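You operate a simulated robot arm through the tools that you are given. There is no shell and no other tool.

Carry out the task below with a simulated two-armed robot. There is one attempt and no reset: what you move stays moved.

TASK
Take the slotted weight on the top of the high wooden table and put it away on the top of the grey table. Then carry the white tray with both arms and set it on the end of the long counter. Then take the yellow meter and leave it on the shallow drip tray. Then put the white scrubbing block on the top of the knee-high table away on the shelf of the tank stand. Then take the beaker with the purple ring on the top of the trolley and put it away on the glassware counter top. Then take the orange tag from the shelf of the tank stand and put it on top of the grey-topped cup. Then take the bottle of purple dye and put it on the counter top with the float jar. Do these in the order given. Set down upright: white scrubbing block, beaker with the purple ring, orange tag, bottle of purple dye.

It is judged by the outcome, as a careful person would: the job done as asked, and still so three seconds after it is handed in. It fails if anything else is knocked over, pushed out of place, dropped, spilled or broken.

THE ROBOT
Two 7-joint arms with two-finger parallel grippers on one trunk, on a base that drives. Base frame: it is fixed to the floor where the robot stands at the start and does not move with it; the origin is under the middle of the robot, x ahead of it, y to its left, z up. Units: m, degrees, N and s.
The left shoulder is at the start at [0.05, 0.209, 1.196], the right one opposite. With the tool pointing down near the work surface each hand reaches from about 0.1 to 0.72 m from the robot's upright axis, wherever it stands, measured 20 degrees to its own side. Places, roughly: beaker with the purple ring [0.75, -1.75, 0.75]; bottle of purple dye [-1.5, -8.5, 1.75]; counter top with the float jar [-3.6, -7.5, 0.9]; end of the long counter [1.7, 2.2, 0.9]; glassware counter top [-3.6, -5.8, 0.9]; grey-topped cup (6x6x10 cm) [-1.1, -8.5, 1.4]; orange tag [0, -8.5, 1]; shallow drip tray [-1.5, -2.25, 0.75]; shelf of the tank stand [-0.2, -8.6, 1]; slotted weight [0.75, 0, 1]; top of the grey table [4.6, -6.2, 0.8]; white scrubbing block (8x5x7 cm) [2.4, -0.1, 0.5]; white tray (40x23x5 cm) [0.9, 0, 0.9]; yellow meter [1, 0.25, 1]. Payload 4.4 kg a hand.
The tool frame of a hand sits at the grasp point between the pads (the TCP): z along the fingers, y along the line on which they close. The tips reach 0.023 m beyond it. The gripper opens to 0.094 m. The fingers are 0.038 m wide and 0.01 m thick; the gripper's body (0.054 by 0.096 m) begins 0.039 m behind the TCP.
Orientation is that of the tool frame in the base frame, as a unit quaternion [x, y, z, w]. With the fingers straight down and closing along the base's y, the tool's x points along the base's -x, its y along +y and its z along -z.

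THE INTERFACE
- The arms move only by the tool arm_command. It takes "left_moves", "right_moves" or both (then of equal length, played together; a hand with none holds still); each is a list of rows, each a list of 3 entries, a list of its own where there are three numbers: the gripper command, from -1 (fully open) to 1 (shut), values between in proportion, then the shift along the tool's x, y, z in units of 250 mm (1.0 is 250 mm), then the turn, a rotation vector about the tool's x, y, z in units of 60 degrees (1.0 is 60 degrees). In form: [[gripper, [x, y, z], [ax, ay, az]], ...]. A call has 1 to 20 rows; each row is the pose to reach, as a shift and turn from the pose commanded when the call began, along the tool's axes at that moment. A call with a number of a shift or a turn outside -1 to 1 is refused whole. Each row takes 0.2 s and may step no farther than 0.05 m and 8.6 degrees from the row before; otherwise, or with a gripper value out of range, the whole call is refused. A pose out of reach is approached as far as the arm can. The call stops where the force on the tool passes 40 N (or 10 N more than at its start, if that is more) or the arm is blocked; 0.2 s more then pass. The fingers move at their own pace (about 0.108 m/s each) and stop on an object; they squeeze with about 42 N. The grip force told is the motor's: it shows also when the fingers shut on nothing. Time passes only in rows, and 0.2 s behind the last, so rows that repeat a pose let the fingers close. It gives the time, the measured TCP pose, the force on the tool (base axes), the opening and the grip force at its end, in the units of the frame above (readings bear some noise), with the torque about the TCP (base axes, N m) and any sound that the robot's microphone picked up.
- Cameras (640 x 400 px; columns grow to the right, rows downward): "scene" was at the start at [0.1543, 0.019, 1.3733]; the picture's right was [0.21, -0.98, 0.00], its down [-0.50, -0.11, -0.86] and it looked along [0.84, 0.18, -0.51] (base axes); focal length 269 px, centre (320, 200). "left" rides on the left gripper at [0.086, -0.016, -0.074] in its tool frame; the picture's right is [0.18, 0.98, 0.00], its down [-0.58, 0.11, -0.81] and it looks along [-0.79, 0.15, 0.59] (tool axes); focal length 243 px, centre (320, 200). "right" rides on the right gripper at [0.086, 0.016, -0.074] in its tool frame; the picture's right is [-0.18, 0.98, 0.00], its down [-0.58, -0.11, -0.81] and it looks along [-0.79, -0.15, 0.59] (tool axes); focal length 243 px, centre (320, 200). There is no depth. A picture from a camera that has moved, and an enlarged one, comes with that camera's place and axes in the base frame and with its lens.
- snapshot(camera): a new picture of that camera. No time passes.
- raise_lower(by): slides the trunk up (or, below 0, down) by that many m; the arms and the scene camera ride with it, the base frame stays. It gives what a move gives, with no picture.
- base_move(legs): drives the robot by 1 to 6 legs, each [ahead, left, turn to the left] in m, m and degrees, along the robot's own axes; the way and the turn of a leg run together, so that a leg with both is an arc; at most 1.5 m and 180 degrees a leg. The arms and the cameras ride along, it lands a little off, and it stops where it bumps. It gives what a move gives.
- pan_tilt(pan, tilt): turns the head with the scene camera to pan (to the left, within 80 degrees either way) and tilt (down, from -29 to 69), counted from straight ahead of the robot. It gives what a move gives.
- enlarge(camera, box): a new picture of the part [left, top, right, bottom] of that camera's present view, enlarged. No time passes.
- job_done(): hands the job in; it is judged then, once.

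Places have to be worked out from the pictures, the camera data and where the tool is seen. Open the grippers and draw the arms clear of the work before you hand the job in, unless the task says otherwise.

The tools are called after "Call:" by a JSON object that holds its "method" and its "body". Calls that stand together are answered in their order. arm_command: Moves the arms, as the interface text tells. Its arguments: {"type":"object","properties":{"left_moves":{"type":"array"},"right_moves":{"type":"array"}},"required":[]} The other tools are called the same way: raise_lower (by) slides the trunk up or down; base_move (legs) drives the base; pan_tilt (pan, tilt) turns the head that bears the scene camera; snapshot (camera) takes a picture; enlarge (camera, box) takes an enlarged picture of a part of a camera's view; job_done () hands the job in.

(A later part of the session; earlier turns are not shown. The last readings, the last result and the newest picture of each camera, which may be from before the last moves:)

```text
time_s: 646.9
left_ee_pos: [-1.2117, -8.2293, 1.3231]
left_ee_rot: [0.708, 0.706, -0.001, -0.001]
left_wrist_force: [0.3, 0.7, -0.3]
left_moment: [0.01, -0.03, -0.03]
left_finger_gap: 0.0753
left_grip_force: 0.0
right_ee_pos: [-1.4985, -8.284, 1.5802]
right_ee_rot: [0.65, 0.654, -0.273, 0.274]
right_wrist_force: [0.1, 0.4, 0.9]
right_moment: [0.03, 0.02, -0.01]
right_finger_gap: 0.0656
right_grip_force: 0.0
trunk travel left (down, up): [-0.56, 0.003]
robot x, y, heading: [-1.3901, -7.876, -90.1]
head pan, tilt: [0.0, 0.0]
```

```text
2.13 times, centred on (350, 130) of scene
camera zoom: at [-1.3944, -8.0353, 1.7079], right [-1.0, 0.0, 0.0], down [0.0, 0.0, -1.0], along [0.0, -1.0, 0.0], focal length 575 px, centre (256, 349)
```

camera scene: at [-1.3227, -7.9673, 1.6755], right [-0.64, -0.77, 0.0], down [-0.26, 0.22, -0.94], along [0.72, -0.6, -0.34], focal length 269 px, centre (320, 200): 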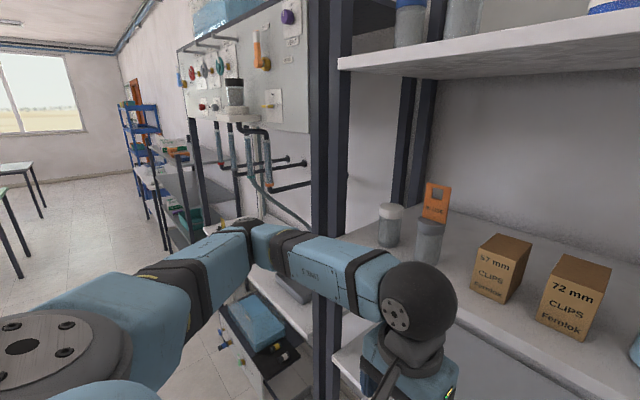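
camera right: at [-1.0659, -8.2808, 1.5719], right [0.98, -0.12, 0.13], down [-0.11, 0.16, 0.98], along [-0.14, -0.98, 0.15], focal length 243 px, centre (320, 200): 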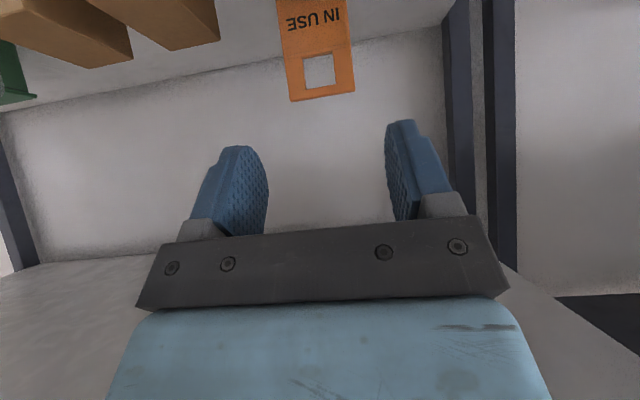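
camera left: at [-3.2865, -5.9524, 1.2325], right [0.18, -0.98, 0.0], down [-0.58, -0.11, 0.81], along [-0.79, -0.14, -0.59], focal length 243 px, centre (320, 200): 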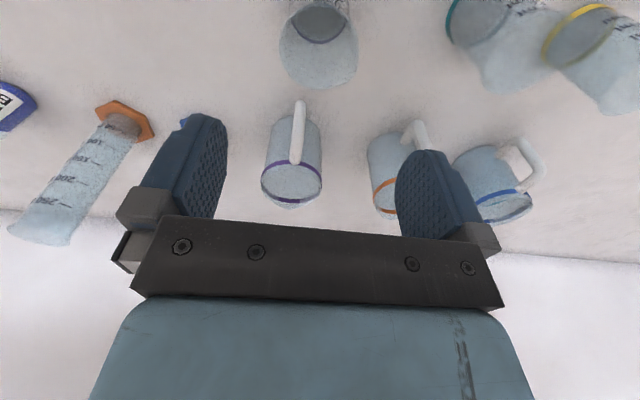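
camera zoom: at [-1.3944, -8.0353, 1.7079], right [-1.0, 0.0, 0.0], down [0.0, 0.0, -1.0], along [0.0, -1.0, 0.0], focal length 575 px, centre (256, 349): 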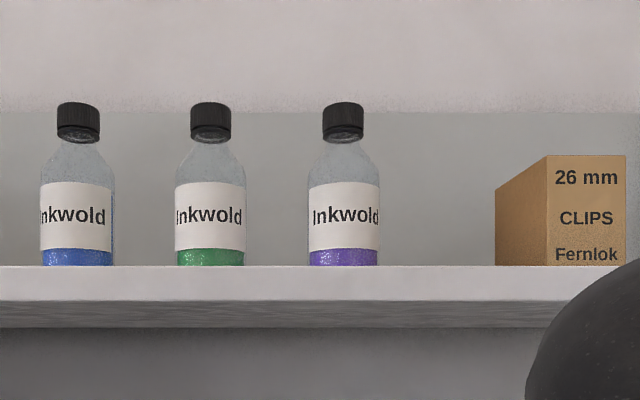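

Bottle axis ≈[-1.460, -8.467], cap top 1.893. I raise the right hand in front of the shelf to z≈1.818, opening the fingers to 80 mm.

Call:
{"method": "arm_command", "body": {"right_moves": [[-0.7, [-0.12, 0.026, -0.103], [0, 0, 0]], [-0.7, [-0.241, 0.051, -0.207], [0, 0, 0]], [-0.7, [-0.361, 0.077, -0.31], [0, 0, 0]], [-0.7, [-0.481, 0.103, -0.413], [0, 0, 0]], [-0.7, [-0.602, 0.128, -0.517], [0, 0, 0]], [-0.7, [-0.722, 0.154, -0.62], [0, 0, 0]], [-0.7, [-0.722, 0.154, -0.62], [0, 0, 0]]]}}

Call:
{"method": "snapshot", "body": {"camera": "scene"}}

Call:
{"method": "snapshot", "body": {"camera": "right"}}

```text
time_s: 648.5
left_ee_pos: [-1.2121, -8.2302, 1.3217]
left_ee_rot: [0.708, 0.706, -0.001, -0.001]
left_wrist_force: [0.3, -0.6, 0.1]
left_moment: [-0.03, -0.04, 0.02]
left_finger_gap: 0.0752
left_grip_force: 0.0
right_ee_pos: [-1.4583, -8.3026, 1.8178]
right_ee_rot: [0.65, 0.654, -0.273, 0.274]
right_wrist_force: [0.2, -0.6, 0.4]
right_moment: [-0.01, -0.02, 0.03]
right_finger_gap: 0.08
right_grip_force: 0.1
trunk travel left (down, up): [-0.56, 0.003]
robot x, y, heading: [-1.3916, -7.8765, -90.2]
head pan, tilt: [0.0, 0.0]
```

```text
taken
camera scene: at [-1.3948, -8.037, 1.7077], right [-1.0, 0.0, 0.0], down [0.0, 0.0, -1.0], along [0.0, -1.0, 0.0], focal length 269 px, centre (320, 200)
```

scene: 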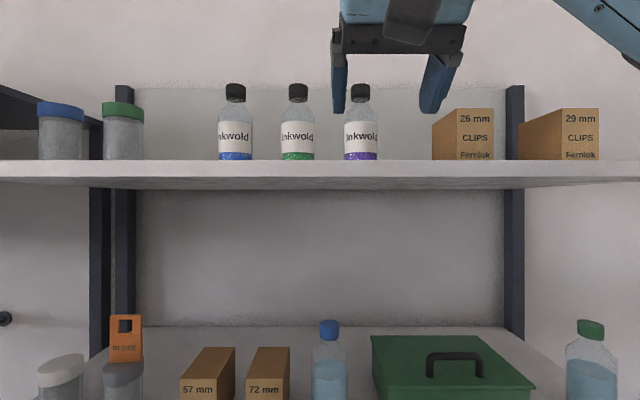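

```text
taken
camera right: at [-1.4433, -8.1882, 1.8085], right [0.98, -0.12, 0.13], down [-0.11, 0.16, 0.98], along [-0.14, -0.98, 0.15], focal length 243 px, centre (320, 200)
```

right: 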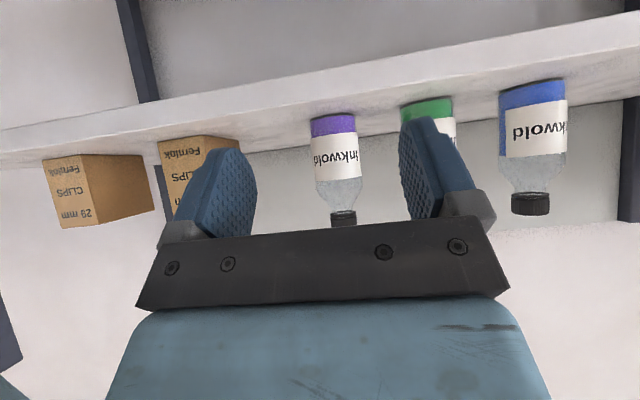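

Aligned with the purple bottle (x≈-1.458). I advance horizontally so the fingers straddle it, in two stages.

Call:
{"method": "arm_command", "body": {"right_moves": [[-0.7, [-0.1, 0, 0.101], [0, 0, 0]], [-0.7, [-0.2, -0.002, 0.203], [0, 0, 0]], [-0.7, [-0.3, -0.003, 0.304], [0, 0, 0]], [-0.7, [-0.38, -0.004, 0.385], [0, 0, 0]], [-0.7, [-0.38, -0.004, 0.385], [0, 0, 0]]]}}

Call:
{"method": "snapshot", "body": {"camera": "right"}}

Call:
{"method": "snapshot", "body": {"camera": "scene"}}

```text
time_s: 649.7
left_ee_pos: [-1.2125, -8.2299, 1.3231]
left_ee_rot: [0.707, 0.707, -0.001, 0.0]
left_wrist_force: [0.0, 0.0, 0.6]
left_moment: [0.0, 0.0, -0.01]
left_finger_gap: 0.0753
left_grip_force: 0.1
right_ee_pos: [-1.4576, -8.436, 1.8175]
right_ee_rot: [0.65, 0.655, -0.272, 0.274]
right_wrist_force: [0.5, 0.0, 0.4]
right_moment: [-0.03, 0.02, 0.01]
right_finger_gap: 0.0799
right_grip_force: 0.0
trunk travel left (down, up): [-0.56, 0.003]
robot x, y, heading: [-1.3932, -7.8774, -90.0]
head pan, tilt: [0.0, 0.0]
```

```text
taken
camera right: at [-1.4433, -8.3228, 1.8085], right [0.98, -0.12, 0.13], down [-0.11, 0.17, 0.98], along [-0.14, -0.98, 0.15], focal length 243 px, centre (320, 200)
```

right: 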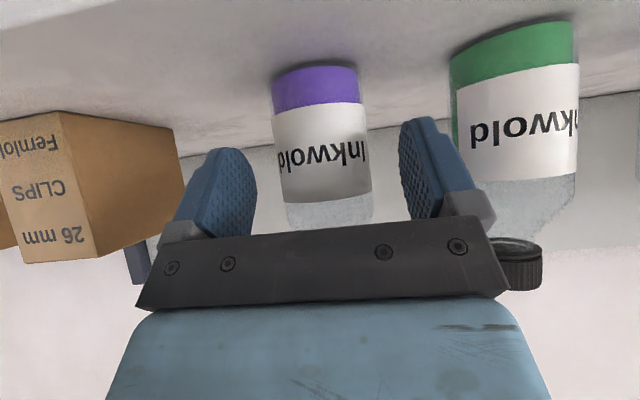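

```text
taken
camera scene: at [-1.3946, -8.0364, 1.7078], right [-1.0, 0.0, 0.0], down [0.0, 0.0, -1.0], along [0.0, -1.0, 0.0], focal length 269 px, centre (320, 200)
```

scene: 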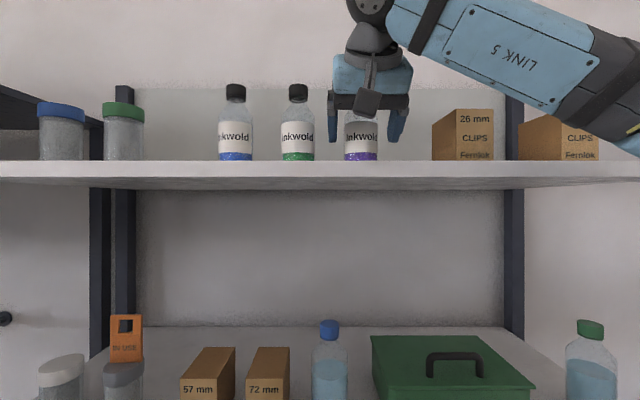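

With this pitch the palm's top corner nears the cap, so I only go 13 mm further (pads then span the bottle's widest line, with ~9 mm to the cap).

Call:
{"method": "arm_command", "body": {"right_moves": [[-0.7, [-0.018, 0, 0.0185], [0, 0, 0]], [-0.7, [-0.0365, -0.002, 0.037], [0, 0, 0]], [-0.7, [-0.0365, -0.002, 0.037], [0, 0, 0]]]}}

Call:
{"method": "snapshot", "body": {"camera": "right"}}

Call:
{"method": "enlarge", "body": {"camera": "scene", "box": [280, 40, 440, 180]}}

```text
time_s: 650.5
left_ee_pos: [-1.2126, -8.2298, 1.3213]
left_ee_rot: [0.707, 0.707, -0.002, 0.0]
left_wrist_force: [0.1, -0.4, -0.1]
left_moment: [0.01, 0.0, 0.01]
left_finger_gap: 0.0752
left_grip_force: 0.0
right_ee_pos: [-1.4593, -8.4497, 1.8184]
right_ee_rot: [0.651, 0.654, -0.273, 0.273]
right_wrist_force: [0.1, 0.4, -0.4]
right_moment: [0.03, 0.0, -0.03]
right_finger_gap: 0.0798
right_grip_force: 0.1
trunk travel left (down, up): [-0.56, 0.003]
robot x, y, heading: [-1.3911, -7.8806, -90.1]
head pan, tilt: [0.0, 0.0]
```

```text
taken
camera right: at [-1.4442, -8.3352, 1.8093], right [0.98, -0.12, 0.13], down [-0.11, 0.17, 0.98], along [-0.14, -0.98, 0.15], focal length 243 px, centre (320, 200)
```

right: 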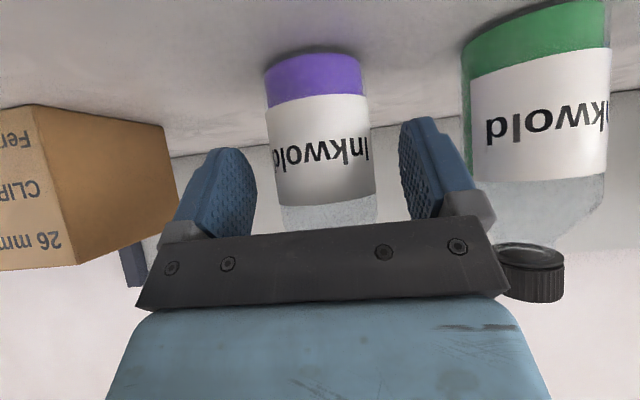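

```text
2.86 times, centred on (360, 110) of scene
camera zoom: at [-1.3945, -8.0362, 1.7078], right [-1.0, 0.0, 0.0], down [0.0, 0.0, -1.0], along [0.0, -1.0, 0.0], focal length 770 px, centre (206, 457)
```

zoom: 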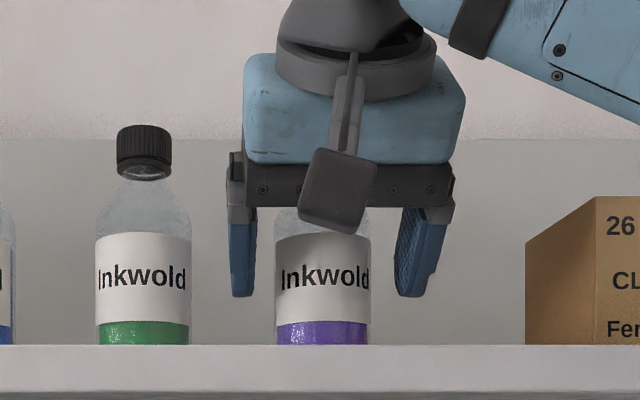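

Centred between the fingers. I close on the bottle.

Call:
{"method": "arm_command", "body": {"right_moves": [[0.0, [0, 0, 0], [0, 0, 0]], [1, [0, 0, 0], [0, 0, 0]], [1, [0, 0, 0], [0, 0, 0]], [1, [0, 0, 0], [0, 0, 0]], [1, [0, 0, 0], [0, 0, 0]]]}}

Call:
{"method": "snapshot", "body": {"camera": "right"}}

Call:
{"method": "enlarge", "body": {"camera": "scene", "box": [280, 40, 440, 180]}}

```text
time_s: 651.7
left_ee_pos: [-1.2119, -8.2304, 1.3214]
left_ee_rot: [0.708, 0.706, -0.001, -0.001]
left_wrist_force: [-0.8, 0.6, -0.1]
left_moment: [0.0, -0.02, -0.01]
left_finger_gap: 0.0753
left_grip_force: 0.0
right_ee_pos: [-1.4578, -8.4502, 1.8184]
right_ee_rot: [0.651, 0.654, -0.273, 0.273]
right_wrist_force: [0.3, -0.7, 1.0]
right_moment: [-0.04, 0.01, 0.02]
right_finger_gap: 0.0521
right_grip_force: 41.7
trunk travel left (down, up): [-0.56, 0.003]
robot x, y, heading: [-1.3928, -7.8796, -90.5]
head pan, tilt: [0.0, 0.0]
```

```text
taken
camera right: at [-1.444, -8.3357, 1.8091], right [0.98, -0.12, 0.13], down [-0.11, 0.17, 0.98], along [-0.14, -0.98, 0.15], focal length 243 px, centre (320, 200)
```

right: 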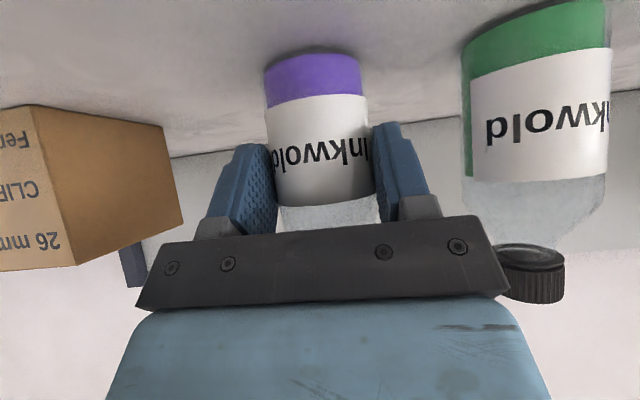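

```text
2.86 times, centred on (360, 110) of scene
camera zoom: at [-1.3944, -8.0368, 1.7078], right [-1.0, 0.0, 0.0], down [0.0, 0.0, -1.0], along [0.0, -1.0, 0.0], focal length 770 px, centre (206, 457)
```

zoom: 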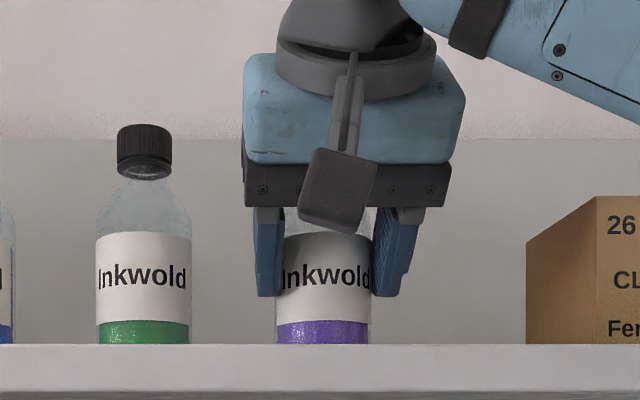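

Gap 52.1 mm is slightly less than the ~53.7 mm I estimated, so the pads may sit a little short of the widest line. I reopen slightly, go 5 mm deeper and re-close.

Call:
{"method": "arm_command", "body": {"right_moves": [[-0.3, [0, 0, 0], [0, 0, 0]], [-0.3, [0, 0, 0], [0, 0, 0]], [-0.3, [-0.014, 0, 0.0142], [0, 0, 0]], [-0.3, [-0.014, 0, 0.0142], [0, 0, 0]], [1, [-0.014, 0, 0.0142], [0, 0, 0]], [1, [-0.014, 0, 0.0142], [0, 0, 0]], [1, [-0.014, 0, 0.0142], [0, 0, 0]]]}}

Call:
{"method": "snapshot", "body": {"camera": "right"}}

```text
time_s: 653.3
left_ee_pos: [-1.2109, -8.229, 1.3217]
left_ee_rot: [0.707, 0.707, 0.0, -0.001]
left_wrist_force: [0.1, -0.8, 0.0]
left_moment: [-0.01, 0.01, -0.02]
left_finger_gap: 0.0754
left_grip_force: 0.2
right_ee_pos: [-1.459, -8.4546, 1.8184]
right_ee_rot: [0.65, 0.655, -0.272, 0.273]
right_wrist_force: [0.1, 0.1, 1.2]
right_moment: [-0.13, -0.02, 0.01]
right_finger_gap: 0.0523
right_grip_force: 42.0
trunk travel left (down, up): [-0.56, 0.003]
robot x, y, heading: [-1.3947, -7.876, -90.0]
head pan, tilt: [0.0, 0.0]
```

```text
taken
camera right: at [-1.4441, -8.3408, 1.8089], right [0.98, -0.12, 0.13], down [-0.11, 0.17, 0.98], along [-0.14, -0.98, 0.15], focal length 243 px, centre (320, 200)
```

right: 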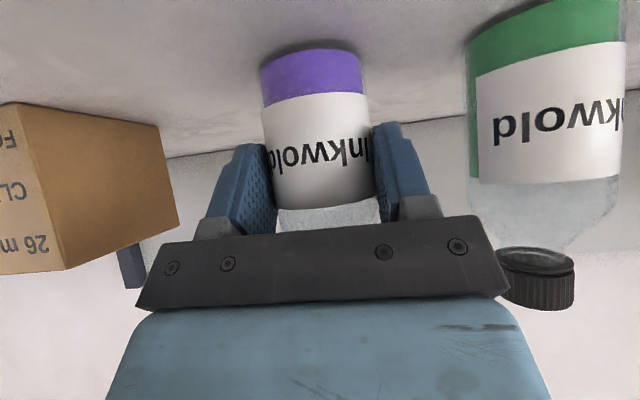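

Same gap, so that is the true diameter – good grip. I lift 2 cm and then draw it straight back off the shelf.

Call:
{"method": "arm_command", "body": {"right_moves": [[1, [-0.028, 0, -0.028], [0, 0, 0]], [1, [-0.057, 0, -0.056], [0, 0, 0]], [1, [-0.057, 0, -0.056], [0, 0, 0]]]}}

Call:
{"method": "enlarge", "body": {"camera": "scene", "box": [280, 40, 440, 180]}}

```text
time_s: 654.1
left_ee_pos: [-1.2127, -8.2303, 1.3224]
left_ee_rot: [0.708, 0.706, -0.001, 0.0]
left_wrist_force: [-0.2, -0.1, 0.4]
left_moment: [0.0, -0.01, -0.02]
left_finger_gap: 0.0752
left_grip_force: 0.1
right_ee_pos: [-1.4596, -8.4546, 1.8377]
right_ee_rot: [0.65, 0.655, -0.272, 0.274]
right_wrist_force: [0.0, 0.0, -2.3]
right_moment: [0.0, 0.0, 0.03]
right_finger_gap: 0.0522
right_grip_force: 41.9
trunk travel left (down, up): [-0.56, 0.003]
robot x, y, heading: [-1.3949, -7.8809, -90.0]
head pan, tilt: [0.0, 0.0]
```

```text
2.86 times, centred on (360, 110) of scene
camera zoom: at [-1.3947, -8.0372, 1.7077], right [-1.0, 0.0, 0.0], down [0.0, 0.0, -1.0], along [0.0, -1.0, 0.0], focal length 770 px, centre (206, 457)
```

zoom: 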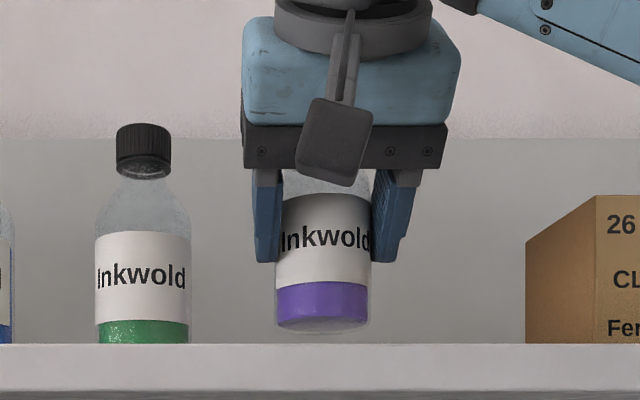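

The bottle is up and vertical. I pull it straight back 0.2 m.

Call:
{"method": "arm_command", "body": {"right_moves": [[1, [0.1, 0, -0.102], [0, 0, 0]], [1, [0.215, 0, -0.218], [0, 0, 0]], [1, [0.33, 0, -0.334], [0, 0, 0]], [1, [0.445, 0, -0.45], [0, 0, 0]], [1, [0.562, 0, -0.569], [0, 0, 0]], [1, [0.562, 0, -0.569], [0, 0, 0]]]}}

Call:
{"method": "snapshot", "body": {"camera": "scene"}}

Call:
{"method": "snapshot", "body": {"camera": "right"}}

```text
time_s: 655.5
left_ee_pos: [-1.2124, -8.2305, 1.3219]
left_ee_rot: [0.708, 0.707, -0.001, -0.001]
left_wrist_force: [-0.6, -0.1, -0.1]
left_moment: [0.02, 0.0, -0.03]
left_finger_gap: 0.0751
left_grip_force: 0.2
right_ee_pos: [-1.4596, -8.2553, 1.8383]
right_ee_rot: [0.651, 0.654, -0.272, 0.273]
right_wrist_force: [0.5, -0.4, -2.4]
right_moment: [-0.02, -0.01, 0.01]
right_finger_gap: 0.0526
right_grip_force: 41.5
trunk travel left (down, up): [-0.56, 0.003]
robot x, y, heading: [-1.3952, -7.8785, -90.0]
head pan, tilt: [0.0, 0.0]
```

```text
taken
camera scene: at [-1.3946, -8.0378, 1.7076], right [-1.0, 0.0, 0.0], down [0.0, 0.0, -1.0], along [0.0, -1.0, 0.0], focal length 269 px, centre (320, 200)
```

scene: 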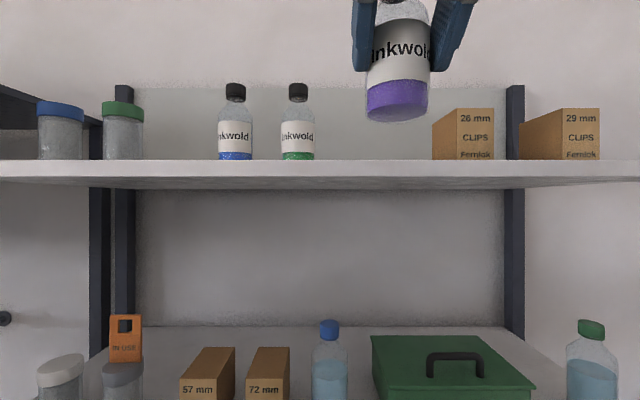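

```text
taken
camera right: at [-1.4447, -8.1423, 1.8288], right [0.98, -0.12, 0.13], down [-0.11, 0.16, 0.98], along [-0.14, -0.98, 0.15], focal length 243 px, centre (320, 200)
```

right: 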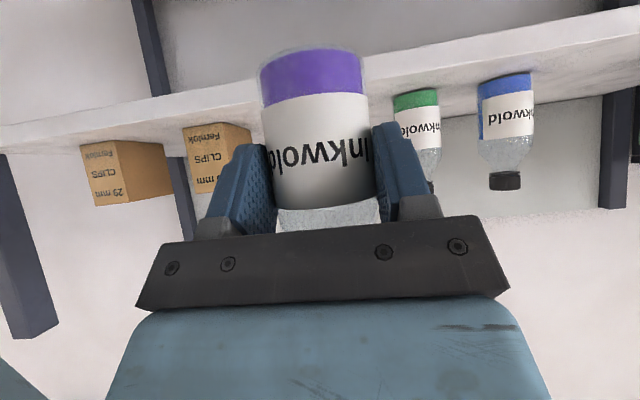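

Bottle safely out. I back away 0.35 m, then lower the trunk 0.45 m for travel.

Call:
{"method": "base_move", "body": {"legs": [[-0.35, 0, 0]]}}

Call:
{"method": "raise_lower", "body": {"by": -0.35}}

Call:
{"method": "pan_tilt", "body": {"pan": -60, "tilt": 25}}

Call:
{"method": "snapshot", "body": {"camera": "scene"}}

```text
time_s: 657.8
left_ee_pos: [-1.2126, -7.8828, 1.3212]
left_ee_rot: [0.708, 0.706, 0.0, -0.001]
left_wrist_force: [0.0, -0.2, -0.4]
left_moment: [0.0, 0.0, -0.02]
left_finger_gap: 0.0752
left_grip_force: 0.1
right_ee_pos: [-1.4591, -7.9086, 1.8373]
right_ee_rot: [0.651, 0.654, -0.272, 0.273]
right_wrist_force: [0.6, -0.8, -1.5]
right_moment: [0.02, 0.01, 0.02]
right_finger_gap: 0.0526
right_grip_force: 41.8
trunk travel left (down, up): [-0.56, 0.003]
robot x, y, heading: [-1.3937, -7.5285, -90.0]
head pan, tilt: [0.0, 0.0]
```

```text
time_s: 661.2
left_ee_pos: [-1.2106, -7.88, 0.9723]
left_ee_rot: [0.708, 0.706, -0.001, 0.0]
left_wrist_force: [0.0, 0.0, -1.1]
left_moment: [0.01, 0.01, -0.01]
left_finger_gap: 0.0751
left_grip_force: 0.0
right_ee_pos: [-1.4594, -7.9062, 1.4878]
right_ee_rot: [0.65, 0.655, -0.272, 0.274]
right_wrist_force: [-0.2, 0.8, -1.6]
right_moment: [0.04, 0.01, 0.02]
right_finger_gap: 0.0523
right_grip_force: 42.6
trunk travel left (down, up): [-0.21, 0.353]
robot x, y, heading: [-1.3894, -7.5288, -90.2]
head pan, tilt: [0.0, 0.0]
```

```text
time_s: 662.5
left_ee_pos: [-1.2116, -7.8813, 0.9713]
left_ee_rot: [0.708, 0.706, 0.0, -0.001]
left_wrist_force: [0.7, -0.6, 0.1]
left_moment: [0.03, 0.01, 0.0]
left_finger_gap: 0.0752
left_grip_force: 0.0
right_ee_pos: [-1.4598, -7.905, 1.4871]
right_ee_rot: [0.65, 0.655, -0.272, 0.273]
right_wrist_force: [0.6, -0.4, -1.8]
right_moment: [0.03, 0.0, -0.01]
right_finger_gap: 0.0525
right_grip_force: 41.8
trunk travel left (down, up): [-0.21, 0.353]
robot x, y, heading: [-1.3924, -7.5315, -89.8]
head pan, tilt: [-60.0, 25.0]
```

```text
taken
camera scene: at [-1.4739, -7.643, 1.3174], right [-0.5, 0.87, 0.0], down [0.37, 0.21, -0.91], along [-0.79, -0.45, -0.42], focal length 269 px, centre (320, 200)
```

scene: 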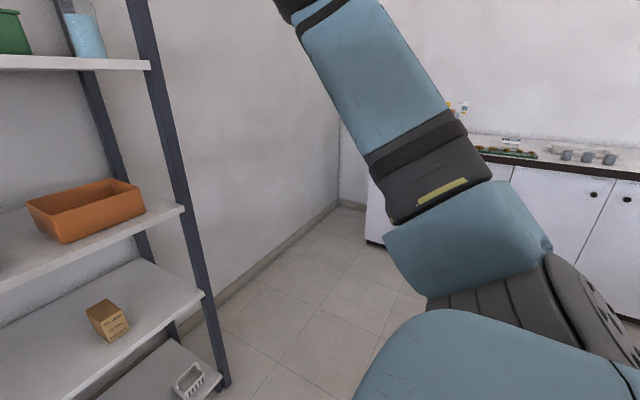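

The way west is clear. I strafe right 1 m and turn to face the counter.

Call:
{"method": "base_move", "body": {"legs": [[0, -0.5, 0], [0, -0.5, 0], [0, 0, -90]]}}

Call:
{"method": "pan_tilt", "body": {"pan": 0, "tilt": 25}}

Call:
{"method": "snapshot", "body": {"camera": "scene"}}

Call:
{"method": "snapshot", "body": {"camera": "right"}}

```text
time_s: 675.8
left_ee_pos: [-2.7423, -7.71, 0.972]
left_ee_rot: [1.0, -0.003, 0.0, -0.001]
left_wrist_force: [0.4, 0.2, -0.6]
left_moment: [0.03, -0.01, 0.04]
left_finger_gap: 0.075
left_grip_force: 0.0
right_ee_pos: [-2.7678, -7.4615, 1.4881]
right_ee_rot: [0.923, 0.0, -0.385, -0.001]
right_wrist_force: [0.7, -0.7, -1.6]
right_moment: [0.01, -0.03, 0.01]
right_finger_gap: 0.0523
right_grip_force: 42.2
trunk travel left (down, up): [-0.21, 0.353]
robot x, y, heading: [-2.3939, -7.5312, 179.9]
head pan, tilt: [-60.0, 25.0]
```

```text
time_s: 677.0
left_ee_pos: [-2.7432, -7.7102, 0.9721]
left_ee_rot: [1.0, -0.004, 0.0, -0.001]
left_wrist_force: [1.0, 0.5, -0.4]
left_moment: [0.05, 0.0, 0.02]
left_finger_gap: 0.0753
left_grip_force: 0.0
right_ee_pos: [-2.7667, -7.4611, 1.4869]
right_ee_rot: [0.922, -0.001, -0.386, -0.001]
right_wrist_force: [0.4, -0.2, -1.6]
right_moment: [0.0, -0.05, 0.0]
right_finger_gap: 0.0524
right_grip_force: 42.4
trunk travel left (down, up): [-0.21, 0.353]
robot x, y, heading: [-2.3873, -7.5311, 179.8]
head pan, tilt: [0.0, 25.0]
```

```text
taken
camera scene: at [-2.5522, -7.529, 1.3174], right [0.01, 1.0, 0.0], down [0.42, 0.0, -0.91], along [-0.91, 0.01, -0.42], focal length 269 px, centre (320, 200)
```

scene: 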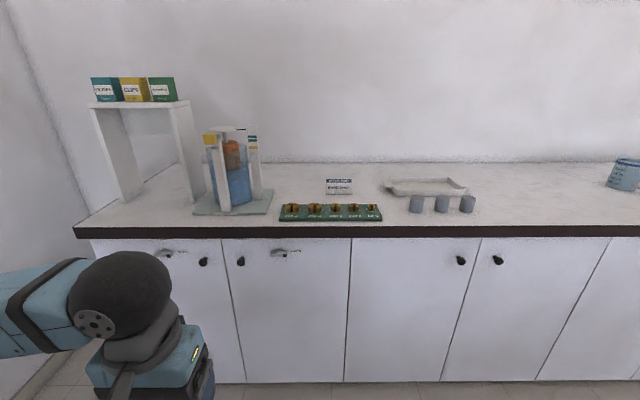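

```text
taken
camera right: at [-2.6537, -7.4778, 1.4789], right [-0.13, -0.98, 0.13], down [0.17, 0.11, 0.98], along [-0.98, 0.15, 0.15], focal length 243 px, centre (320, 200)
```

right: 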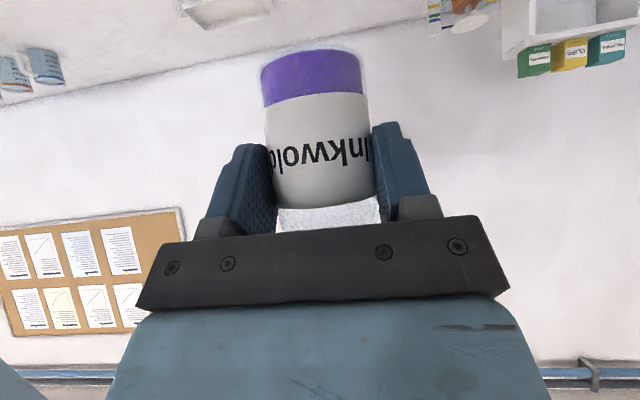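

The float jar counter is in front; the jar with blue water stands left, a weight block, small grey jars and a tray follow. A free spot right of the grey jars is around [-3.38, -6.9]. I first lower the right hand 0.25 m (keeping its pitch).

Call:
{"method": "arm_command", "body": {"right_moves": [[1, [0.118, 0, 0.117], [0, 0, 0]], [1, [0.237, 0, 0.233], [0, 0, 0]], [1, [0.356, 0, 0.35], [0, 0, 0]], [1, [0.474, 0, 0.467], [0, 0, 0]], [1, [0.593, 0, 0.583], [0, 0, 0]], [1, [0.711, 0, 0.7], [0, 0, 0]], [1, [0.711, 0, 0.7], [0, 0, 0]]]}}

Call:
{"method": "snapshot", "body": {"camera": "right"}}

```text
time_s: 678.6
left_ee_pos: [-2.7425, -7.7099, 0.9723]
left_ee_rot: [1.0, -0.004, -0.001, -0.001]
left_wrist_force: [-0.7, 0.3, 0.0]
left_moment: [-0.03, -0.01, -0.01]
left_finger_gap: 0.075
left_grip_force: 0.0
right_ee_pos: [-2.7671, -7.4636, 1.2377]
right_ee_rot: [0.922, 0.001, -0.386, 0.0]
right_wrist_force: [0.6, -0.2, -2.0]
right_moment: [-0.04, 0.0, -0.02]
right_finger_gap: 0.0523
right_grip_force: 41.6
trunk travel left (down, up): [-0.21, 0.353]
robot x, y, heading: [-2.3961, -7.5309, 179.5]
head pan, tilt: [0.0, 25.0]
```

```text
taken
camera right: at [-2.6533, -7.4791, 1.2291], right [-0.13, -0.98, 0.13], down [0.17, 0.11, 0.98], along [-0.98, 0.15, 0.15], focal length 243 px, centre (320, 200)
```

right: 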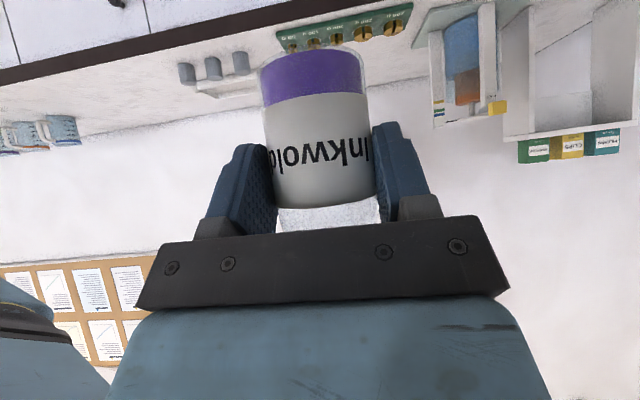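

Bottle is steady in the grip. I strafe right to y≈-7.0 and move in closer.

Call:
{"method": "base_move", "body": {"legs": [[0.12, -0.53, 0.4]]}}

Call:
{"method": "pan_tilt", "body": {"pan": 0, "tilt": 35}}

Call:
{"method": "snapshot", "body": {"camera": "scene"}}

Call:
{"method": "pan_tilt", "body": {"pan": -40, "tilt": 30}}

Call:
{"method": "snapshot", "body": {"camera": "scene"}}

```text
time_s: 683.8
left_ee_pos: [-2.8603, -7.1843, 0.9722]
left_ee_rot: [1.0, -0.002, 0.001, -0.001]
left_wrist_force: [0.1, 0.3, -0.3]
left_moment: [-0.03, -0.01, 0.02]
left_finger_gap: 0.0753
left_grip_force: 0.2
right_ee_pos: [-2.8855, -6.9367, 1.2382]
right_ee_rot: [0.922, 0.002, -0.387, 0.0]
right_wrist_force: [1.0, 1.2, -2.1]
right_moment: [0.02, -0.06, 0.01]
right_finger_gap: 0.0525
right_grip_force: 41.9
trunk travel left (down, up): [-0.21, 0.353]
robot x, y, heading: [-2.5097, -7.0017, 180.1]
head pan, tilt: [0.0, 25.0]
```

```text
time_s: 684.5
left_ee_pos: [-2.8615, -7.1836, 0.9717]
left_ee_rot: [1.0, -0.002, 0.0, -0.001]
left_wrist_force: [0.4, 0.2, -0.2]
left_moment: [0.03, 0.0, 0.02]
left_finger_gap: 0.0753
left_grip_force: 0.0
right_ee_pos: [-2.8856, -6.9375, 1.2381]
right_ee_rot: [0.923, 0.002, -0.385, 0.0]
right_wrist_force: [0.1, 0.3, -1.8]
right_moment: [-0.01, -0.01, 0.0]
right_finger_gap: 0.0525
right_grip_force: 41.9
trunk travel left (down, up): [-0.21, 0.353]
robot x, y, heading: [-2.5109, -7.0047, 180.1]
head pan, tilt: [0.0, 35.0]
```

```text
taken
camera scene: at [-2.6659, -7.0027, 1.3017], right [0.0, 1.0, 0.0], down [0.57, 0.0, -0.82], along [-0.82, 0.0, -0.57], focal length 269 px, centre (320, 200)
```

scene: 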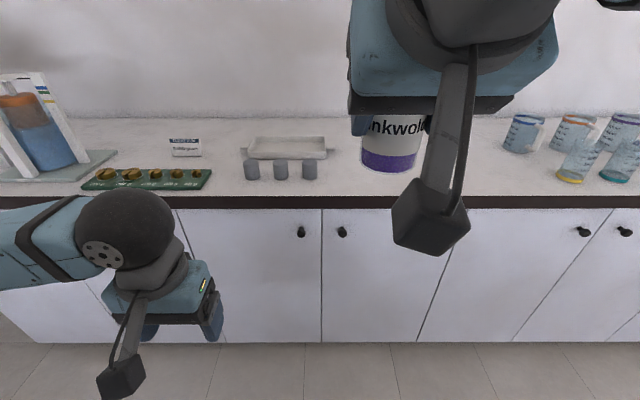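

```text
time_s: 685.6
left_ee_pos: [-2.8609, -7.183, 0.9718]
left_ee_rot: [1.0, -0.002, 0.0, 0.0]
left_wrist_force: [0.4, -0.2, -0.1]
left_moment: [0.0, -0.02, -0.01]
left_finger_gap: 0.0753
left_grip_force: 0.0
right_ee_pos: [-2.8839, -6.9369, 1.2373]
right_ee_rot: [0.923, 0.002, -0.386, 0.0]
right_wrist_force: [0.5, 0.1, -1.3]
right_moment: [-0.03, -0.04, -0.01]
right_finger_gap: 0.0525
right_grip_force: 41.8
trunk travel left (down, up): [-0.21, 0.353]
robot x, y, heading: [-2.5106, -7.0052, 179.8]
head pan, tilt: [-40.0, 30.0]
```

```text
taken
camera scene: at [-2.647, -6.9446, 1.3094], right [0.64, 0.77, 0.0], down [0.38, -0.32, -0.87], along [-0.66, 0.56, -0.5], focal length 269 px, centre (320, 200)
```

scene: 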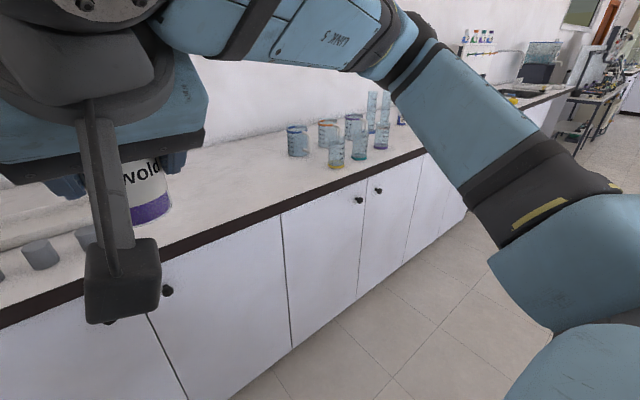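

Door spacing suggests the float-jar counter runs from about y≈-8.2 to y≈-6.61, so [-3.38, -6.90] lies safely on it, 0.1 m right of the last grey jar. I move 0.27 m forward.

Call:
{"method": "base_move", "body": {"legs": [[0.27, 0, 0]]}}

Call:
{"method": "pan_tilt", "body": {"pan": 0, "tilt": 45}}

Call:
{"method": "snapshot", "body": {"camera": "scene"}}

Call:
{"method": "snapshot", "body": {"camera": "right"}}

```text
time_s: 687.5
left_ee_pos: [-3.1309, -7.1841, 0.9708]
left_ee_rot: [1.0, -0.001, 0.001, -0.001]
left_wrist_force: [-0.2, 0.2, 0.7]
left_moment: [0.01, -0.01, 0.0]
left_finger_gap: 0.0754
left_grip_force: 0.1
right_ee_pos: [-3.156, -6.938, 1.238]
right_ee_rot: [0.923, 0.002, -0.385, 0.0]
right_wrist_force: [0.7, 0.0, -2.1]
right_moment: [0.0, -0.01, 0.01]
right_finger_gap: 0.0523
right_grip_force: 42.3
trunk travel left (down, up): [-0.21, 0.353]
robot x, y, heading: [-2.7789, -7.0017, 179.9]
head pan, tilt: [-40.0, 30.0]
```

```text
time_s: 688.5
left_ee_pos: [-3.1295, -7.1834, 0.9725]
left_ee_rot: [1.0, -0.002, -0.002, -0.001]
left_wrist_force: [0.0, -1.4, -0.8]
left_moment: [-0.01, 0.03, -0.03]
left_finger_gap: 0.0752
left_grip_force: 0.1
right_ee_pos: [-3.1564, -6.9362, 1.2376]
right_ee_rot: [0.922, 0.002, -0.386, 0.0]
right_wrist_force: [0.6, 0.2, -1.5]
right_moment: [-0.02, 0.01, -0.02]
right_finger_gap: 0.0526
right_grip_force: 42.0
trunk travel left (down, up): [-0.21, 0.353]
robot x, y, heading: [-2.7756, -7.0019, 180.0]
head pan, tilt: [0.0, 45.0]
```

```text
taken
camera scene: at [-2.93, -7.0021, 1.2868], right [0.0, 1.0, 0.0], down [0.71, 0.0, -0.71], along [-0.71, 0.0, -0.71], focal length 269 px, centre (320, 200)
```

scene: 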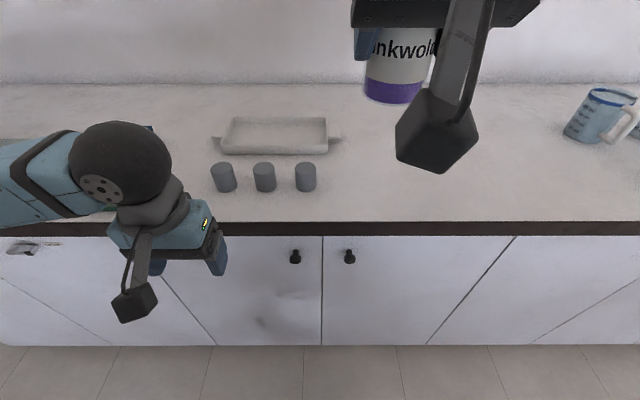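

```text
taken
camera right: at [-3.0425, -6.9526, 1.2294], right [-0.12, -0.98, 0.13], down [0.16, 0.11, 0.98], along [-0.98, 0.14, 0.15], focal length 243 px, centre (320, 200)
```

right: 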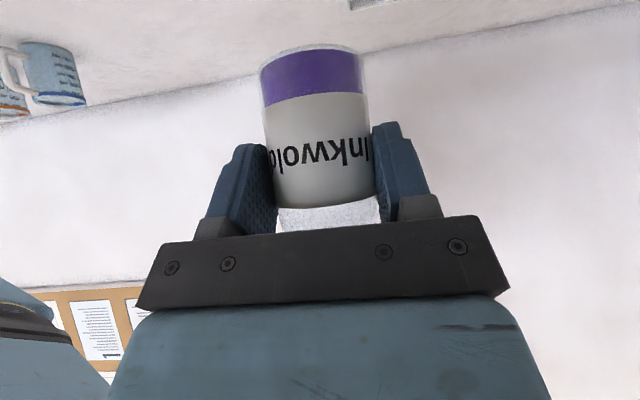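

The spot at [-3.38, -6.90] is free. I move the bottle forward and down toward it in stages.

Call:
{"method": "arm_command", "body": {"right_moves": [[1, [-0.038, -0.03, 0.153], [0, 0, 0]], [1, [-0.077, -0.06, 0.306], [0, 0, 0]], [1, [-0.115, -0.09, 0.458], [0, 0, 0]], [1, [-0.154, -0.121, 0.611], [0, 0, 0]], [1, [-0.192, -0.151, 0.764], [0, 0, 0]], [1, [-0.192, -0.151, 0.764], [0, 0, 0]]]}}

Call:
{"method": "snapshot", "body": {"camera": "scene"}}

Call:
{"method": "snapshot", "body": {"camera": "right"}}

```text
time_s: 690.0
left_ee_pos: [-3.1316, -7.1835, 0.9725]
left_ee_rot: [1.0, -0.001, -0.001, -0.001]
left_wrist_force: [1.0, -0.5, 0.4]
left_moment: [-0.01, 0.01, 0.0]
left_finger_gap: 0.0752
left_grip_force: 0.2
right_ee_pos: [-3.3263, -6.9009, 1.1382]
right_ee_rot: [0.923, 0.003, -0.386, 0.001]
right_wrist_force: [-0.3, 0.0, -1.4]
right_moment: [0.0, -0.02, 0.01]
right_finger_gap: 0.0522
right_grip_force: 41.4
trunk travel left (down, up): [-0.21, 0.353]
robot x, y, heading: [-2.7807, -7.0047, 179.9]
head pan, tilt: [0.0, 45.0]
```

```text
taken
camera scene: at [-2.9295, -7.0024, 1.2869], right [0.0, 1.0, 0.0], down [0.71, 0.0, -0.71], along [-0.71, 0.0, -0.71], focal length 269 px, centre (320, 200)
```

scene: 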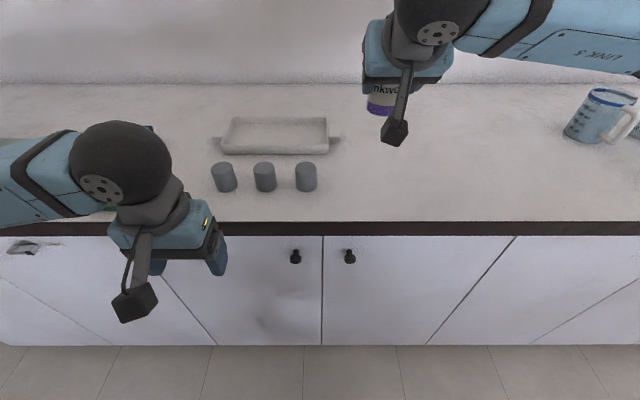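

```text
taken
camera right: at [-3.2127, -6.9161, 1.1288], right [-0.12, -0.98, 0.13], down [0.17, 0.11, 0.98], along [-0.98, 0.14, 0.15], focal length 243 px, centre (320, 200)
```

right: 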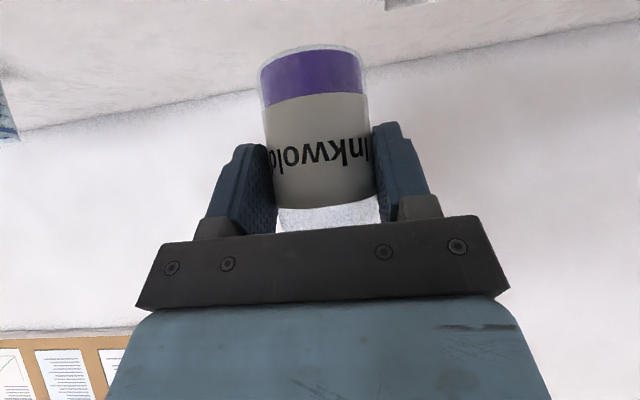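

Continuing down to z≈1.0 above the spot.

Call:
{"method": "arm_command", "body": {"right_moves": [[1, [0.07, -0.001, 0.126], [0, 0, 0]], [1, [0.139, -0.002, 0.252], [0, 0, 0]], [1, [0.209, -0.004, 0.378], [0, 0, 0]], [1, [0.278, -0.005, 0.504], [0, 0, 0]], [1, [0.278, -0.005, 0.504], [0, 0, 0]]]}}

Call:
{"method": "snapshot", "body": {"camera": "scene"}}

Call:
{"method": "enlarge", "body": {"camera": "scene", "box": [280, 80, 480, 220]}}

```text
time_s: 691.1
left_ee_pos: [-3.1304, -7.1833, 0.9719]
left_ee_rot: [1.0, -0.002, 0.0, -0.001]
left_wrist_force: [0.1, -0.7, -0.4]
left_moment: [0.02, 0.01, -0.04]
left_finger_gap: 0.0753
left_grip_force: 0.1
right_ee_pos: [-3.3668, -6.8994, 0.9991]
right_ee_rot: [0.922, 0.002, -0.386, 0.0]
right_wrist_force: [0.3, 0.0, -2.1]
right_moment: [-0.01, 0.01, 0.0]
right_finger_gap: 0.0524
right_grip_force: 42.1
trunk travel left (down, up): [-0.21, 0.353]
robot x, y, heading: [-2.7804, -7.0005, 180.0]
head pan, tilt: [0.0, 45.0]
```

```text
taken
camera scene: at [-2.9297, -7.0023, 1.2869], right [0.0, 1.0, 0.0], down [0.71, 0.0, -0.71], along [-0.71, 0.0, -0.71], focal length 269 px, centre (320, 200)
```

scene: 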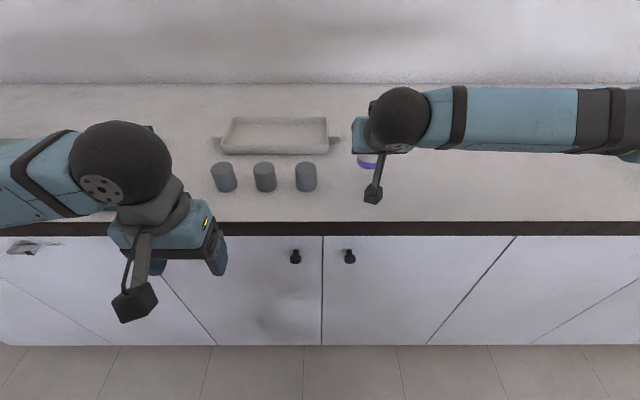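

```text
2.86 times, centred on (380, 150) of scene
camera zoom: at [-2.9297, -7.0023, 1.2869], right [0.0, 1.0, 0.0], down [0.71, 0.0, -0.71], along [-0.71, 0.0, -0.71], focal length 770 px, centre (149, 343)
```

zoom: 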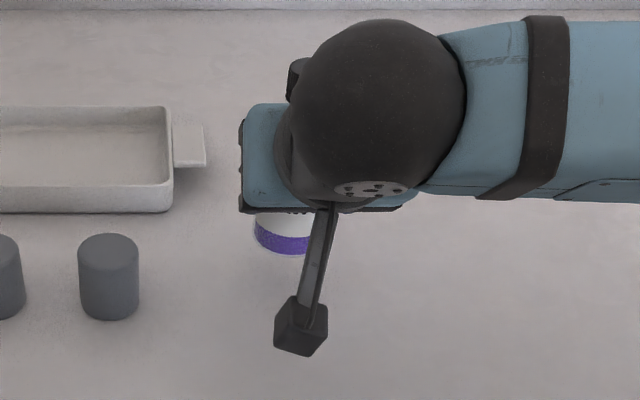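

Clear all round. I lower to ~0.967 and then feel for contact in small steps.

Call:
{"method": "arm_command", "body": {"right_moves": [[1, [0.045, 0, 0.044], [0, 0, 0]], [1, [0.08, 0, 0.079], [0, 0, 0]], [1, [0.091, 0, 0.09], [0, 0, 0]], [1, [0.091, 0, 0.09], [0, 0, 0]]]}}

Call:
{"method": "arm_command", "body": {"right_moves": [[1, [0.0057, 0, 0.0056], [0, 0, 0]], [1, [0.0114, 0, 0.0112], [0, 0, 0]], [1, [0.0114, 0, 0.0112], [0, 0, 0]]]}}

Call:
{"method": "arm_command", "body": {"right_moves": [[1, [0.0057, 0, 0.0056], [0, 0, 0]], [1, [0.0085, 0, 0.0084], [0, 0, 0]], [1, [0.0085, 0, 0.0084], [0, 0, 0]]]}}

Call:
{"method": "enlarge", "body": {"camera": "scene", "box": [300, 100, 440, 220]}}

```text
time_s: 692.1
left_ee_pos: [-3.1316, -7.1835, 0.9724]
left_ee_rot: [1.0, -0.002, 0.0, -0.001]
left_wrist_force: [0.6, 0.3, 1.2]
left_moment: [-0.05, -0.01, 0.05]
left_finger_gap: 0.0751
left_grip_force: 0.1
right_ee_pos: [-3.3666, -6.8983, 0.9696]
right_ee_rot: [0.922, 0.002, -0.386, 0.0]
right_wrist_force: [-0.4, 0.0, -1.7]
right_moment: [-0.04, -0.05, -0.02]
right_finger_gap: 0.0522
right_grip_force: 41.6
trunk travel left (down, up): [-0.21, 0.353]
robot x, y, heading: [-2.7769, -7.0035, 179.8]
head pan, tilt: [0.0, 45.0]
```

```text
time_s: 693.0
left_ee_pos: [-3.1302, -7.1832, 0.9713]
left_ee_rot: [1.0, -0.002, 0.0, -0.001]
left_wrist_force: [-0.7, 0.0, -0.2]
left_moment: [-0.02, 0.01, 0.0]
left_finger_gap: 0.0752
left_grip_force: 0.1
right_ee_pos: [-3.3671, -6.8985, 0.9641]
right_ee_rot: [0.923, 0.003, -0.385, 0.001]
right_wrist_force: [-1.1, -0.5, -2.1]
right_moment: [0.02, -0.04, -0.01]
right_finger_gap: 0.0524
right_grip_force: 42.5
trunk travel left (down, up): [-0.21, 0.353]
robot x, y, heading: [-2.7825, -7.0035, 180.3]
head pan, tilt: [0.0, 45.0]
```

```text
time_s: 693.8
left_ee_pos: [-3.1308, -7.1835, 0.9709]
left_ee_rot: [1.0, -0.002, 0.0, -0.001]
left_wrist_force: [0.0, -0.3, -0.1]
left_moment: [-0.01, 0.01, -0.01]
left_finger_gap: 0.0752
left_grip_force: 0.0
right_ee_pos: [-3.3668, -6.8983, 0.9601]
right_ee_rot: [0.923, 0.001, -0.386, 0.0]
right_wrist_force: [-0.8, -0.7, -1.4]
right_moment: [0.01, -0.04, 0.02]
right_finger_gap: 0.0521
right_grip_force: 41.9
trunk travel left (down, up): [-0.21, 0.353]
robot x, y, heading: [-2.7792, -7.0021, 180.0]
head pan, tilt: [0.0, 45.0]
```

```text
3.33 times, centred on (370, 160) of scene
camera zoom: at [-2.93, -7.0021, 1.2868], right [0.0, 1.0, 0.0], down [0.71, 0.0, -0.71], along [-0.71, 0.0, -0.71], focal length 898 px, centre (153, 333)
```

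zoom: 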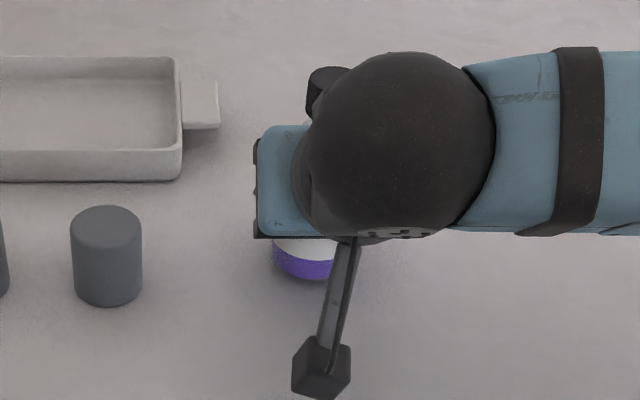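

About a centimetre remains. I continue in 2 mm steps.

Call:
{"method": "arm_command", "body": {"right_moves": [[1, [0.0057, 0, 0.0056], [0, 0, 0]], [1, [0.0114, 0, 0.0112], [0, 0, 0]], [1, [0.0114, 0, 0.0112], [0, 0, 0]]]}}

Call:
{"method": "arm_command", "body": {"right_moves": [[1, [0.0043, 0, 0.0042], [0, 0, 0]], [1, [0.0057, 0, 0.0056], [0, 0, 0]], [1, [0.0057, 0, 0.0056], [0, 0, 0]]]}}

```text
time_s: 694.5
left_ee_pos: [-3.1311, -7.1834, 0.9718]
left_ee_rot: [1.0, -0.002, 0.0, -0.001]
left_wrist_force: [0.6, -0.3, -0.4]
left_moment: [-0.01, 0.0, -0.03]
left_finger_gap: 0.0752
left_grip_force: 0.1
right_ee_pos: [-3.3661, -6.8984, 0.958]
right_ee_rot: [0.922, 0.002, -0.387, 0.0]
right_wrist_force: [-1.4, -0.3, 4.2]
right_moment: [0.02, 0.31, -0.02]
right_finger_gap: 0.0524
right_grip_force: 41.8
trunk travel left (down, up): [-0.21, 0.353]
robot x, y, heading: [-2.7793, -7.0029, 179.9]
head pan, tilt: [0.0, 45.0]
```

```text
time_s: 695.4
left_ee_pos: [-3.1314, -7.1836, 0.9726]
left_ee_rot: [1.0, -0.001, 0.0, -0.001]
left_wrist_force: [0.2, 0.5, 0.6]
left_moment: [0.02, -0.02, 0.01]
left_finger_gap: 0.0752
left_grip_force: 0.0
right_ee_pos: [-3.3668, -6.8991, 0.9577]
right_ee_rot: [0.921, 0.003, -0.389, 0.001]
right_wrist_force: [-6.8, 1.7, 21.3]
right_moment: [-0.02, 0.83, -0.06]
right_finger_gap: 0.0525
right_grip_force: 42.0
trunk travel left (down, up): [-0.21, 0.353]
robot x, y, heading: [-2.7818, -7.0008, 180.0]
head pan, tilt: [0.0, 45.0]
```

Contact at z≈0.958. I ease up 2 mm, open to release, and look.

Call:
{"method": "arm_command", "body": {"right_moves": [[1, [-0.0062, 0, -0.0061], [0, 0, 0]], [1, [-0.0062, 0, -0.0061], [0, 0, 0]], [-0.2, [-0.0062, 0, -0.0061], [0, 0, 0]], [-0.2, [-0.0062, 0, -0.0061], [0, 0, 0]], [-0.6, [-0.0062, 0, -0.0061], [0, 0, 0]], [-0.6, [-0.0062, 0, -0.0061], [0, 0, 0]]]}}

Call:
{"method": "snapshot", "body": {"camera": "right"}}

Call:
{"method": "enlarge", "body": {"camera": "scene", "box": [300, 100, 440, 220]}}

```text
time_s: 696.8
left_ee_pos: [-3.1314, -7.1839, 0.9719]
left_ee_rot: [1.0, -0.002, 0.0, -0.001]
left_wrist_force: [-0.3, 0.0, 0.3]
left_moment: [-0.01, 0.0, -0.02]
left_finger_gap: 0.0751
left_grip_force: 0.0
right_ee_pos: [-3.3666, -6.8993, 0.9579]
right_ee_rot: [0.923, 0.003, -0.386, 0.001]
right_wrist_force: [0.6, -0.2, 0.0]
right_moment: [-0.03, 0.01, 0.01]
right_finger_gap: 0.0749
right_grip_force: 0.0
trunk travel left (down, up): [-0.21, 0.353]
robot x, y, heading: [-2.7792, -7.0019, 179.6]
head pan, tilt: [0.0, 45.0]
```

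```text
taken
camera right: at [-3.2529, -6.9142, 0.9485], right [-0.12, -0.98, 0.13], down [0.16, 0.11, 0.98], along [-0.98, 0.14, 0.15], focal length 243 px, centre (320, 200)
```

right: 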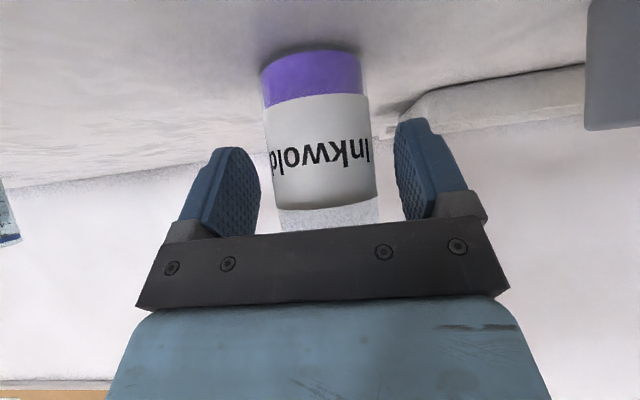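

```text
3.33 times, centred on (370, 160) of scene
camera zoom: at [-2.9299, -7.0022, 1.2868], right [0.0, 1.0, 0.0], down [0.71, 0.0, -0.71], along [-0.71, 0.0, -0.71], focal length 898 px, centre (153, 333)
```

zoom: 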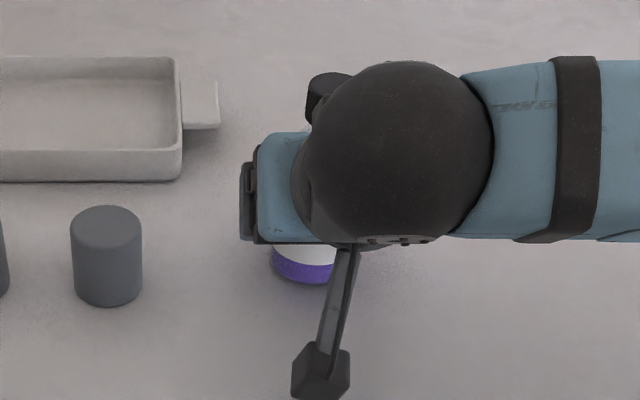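

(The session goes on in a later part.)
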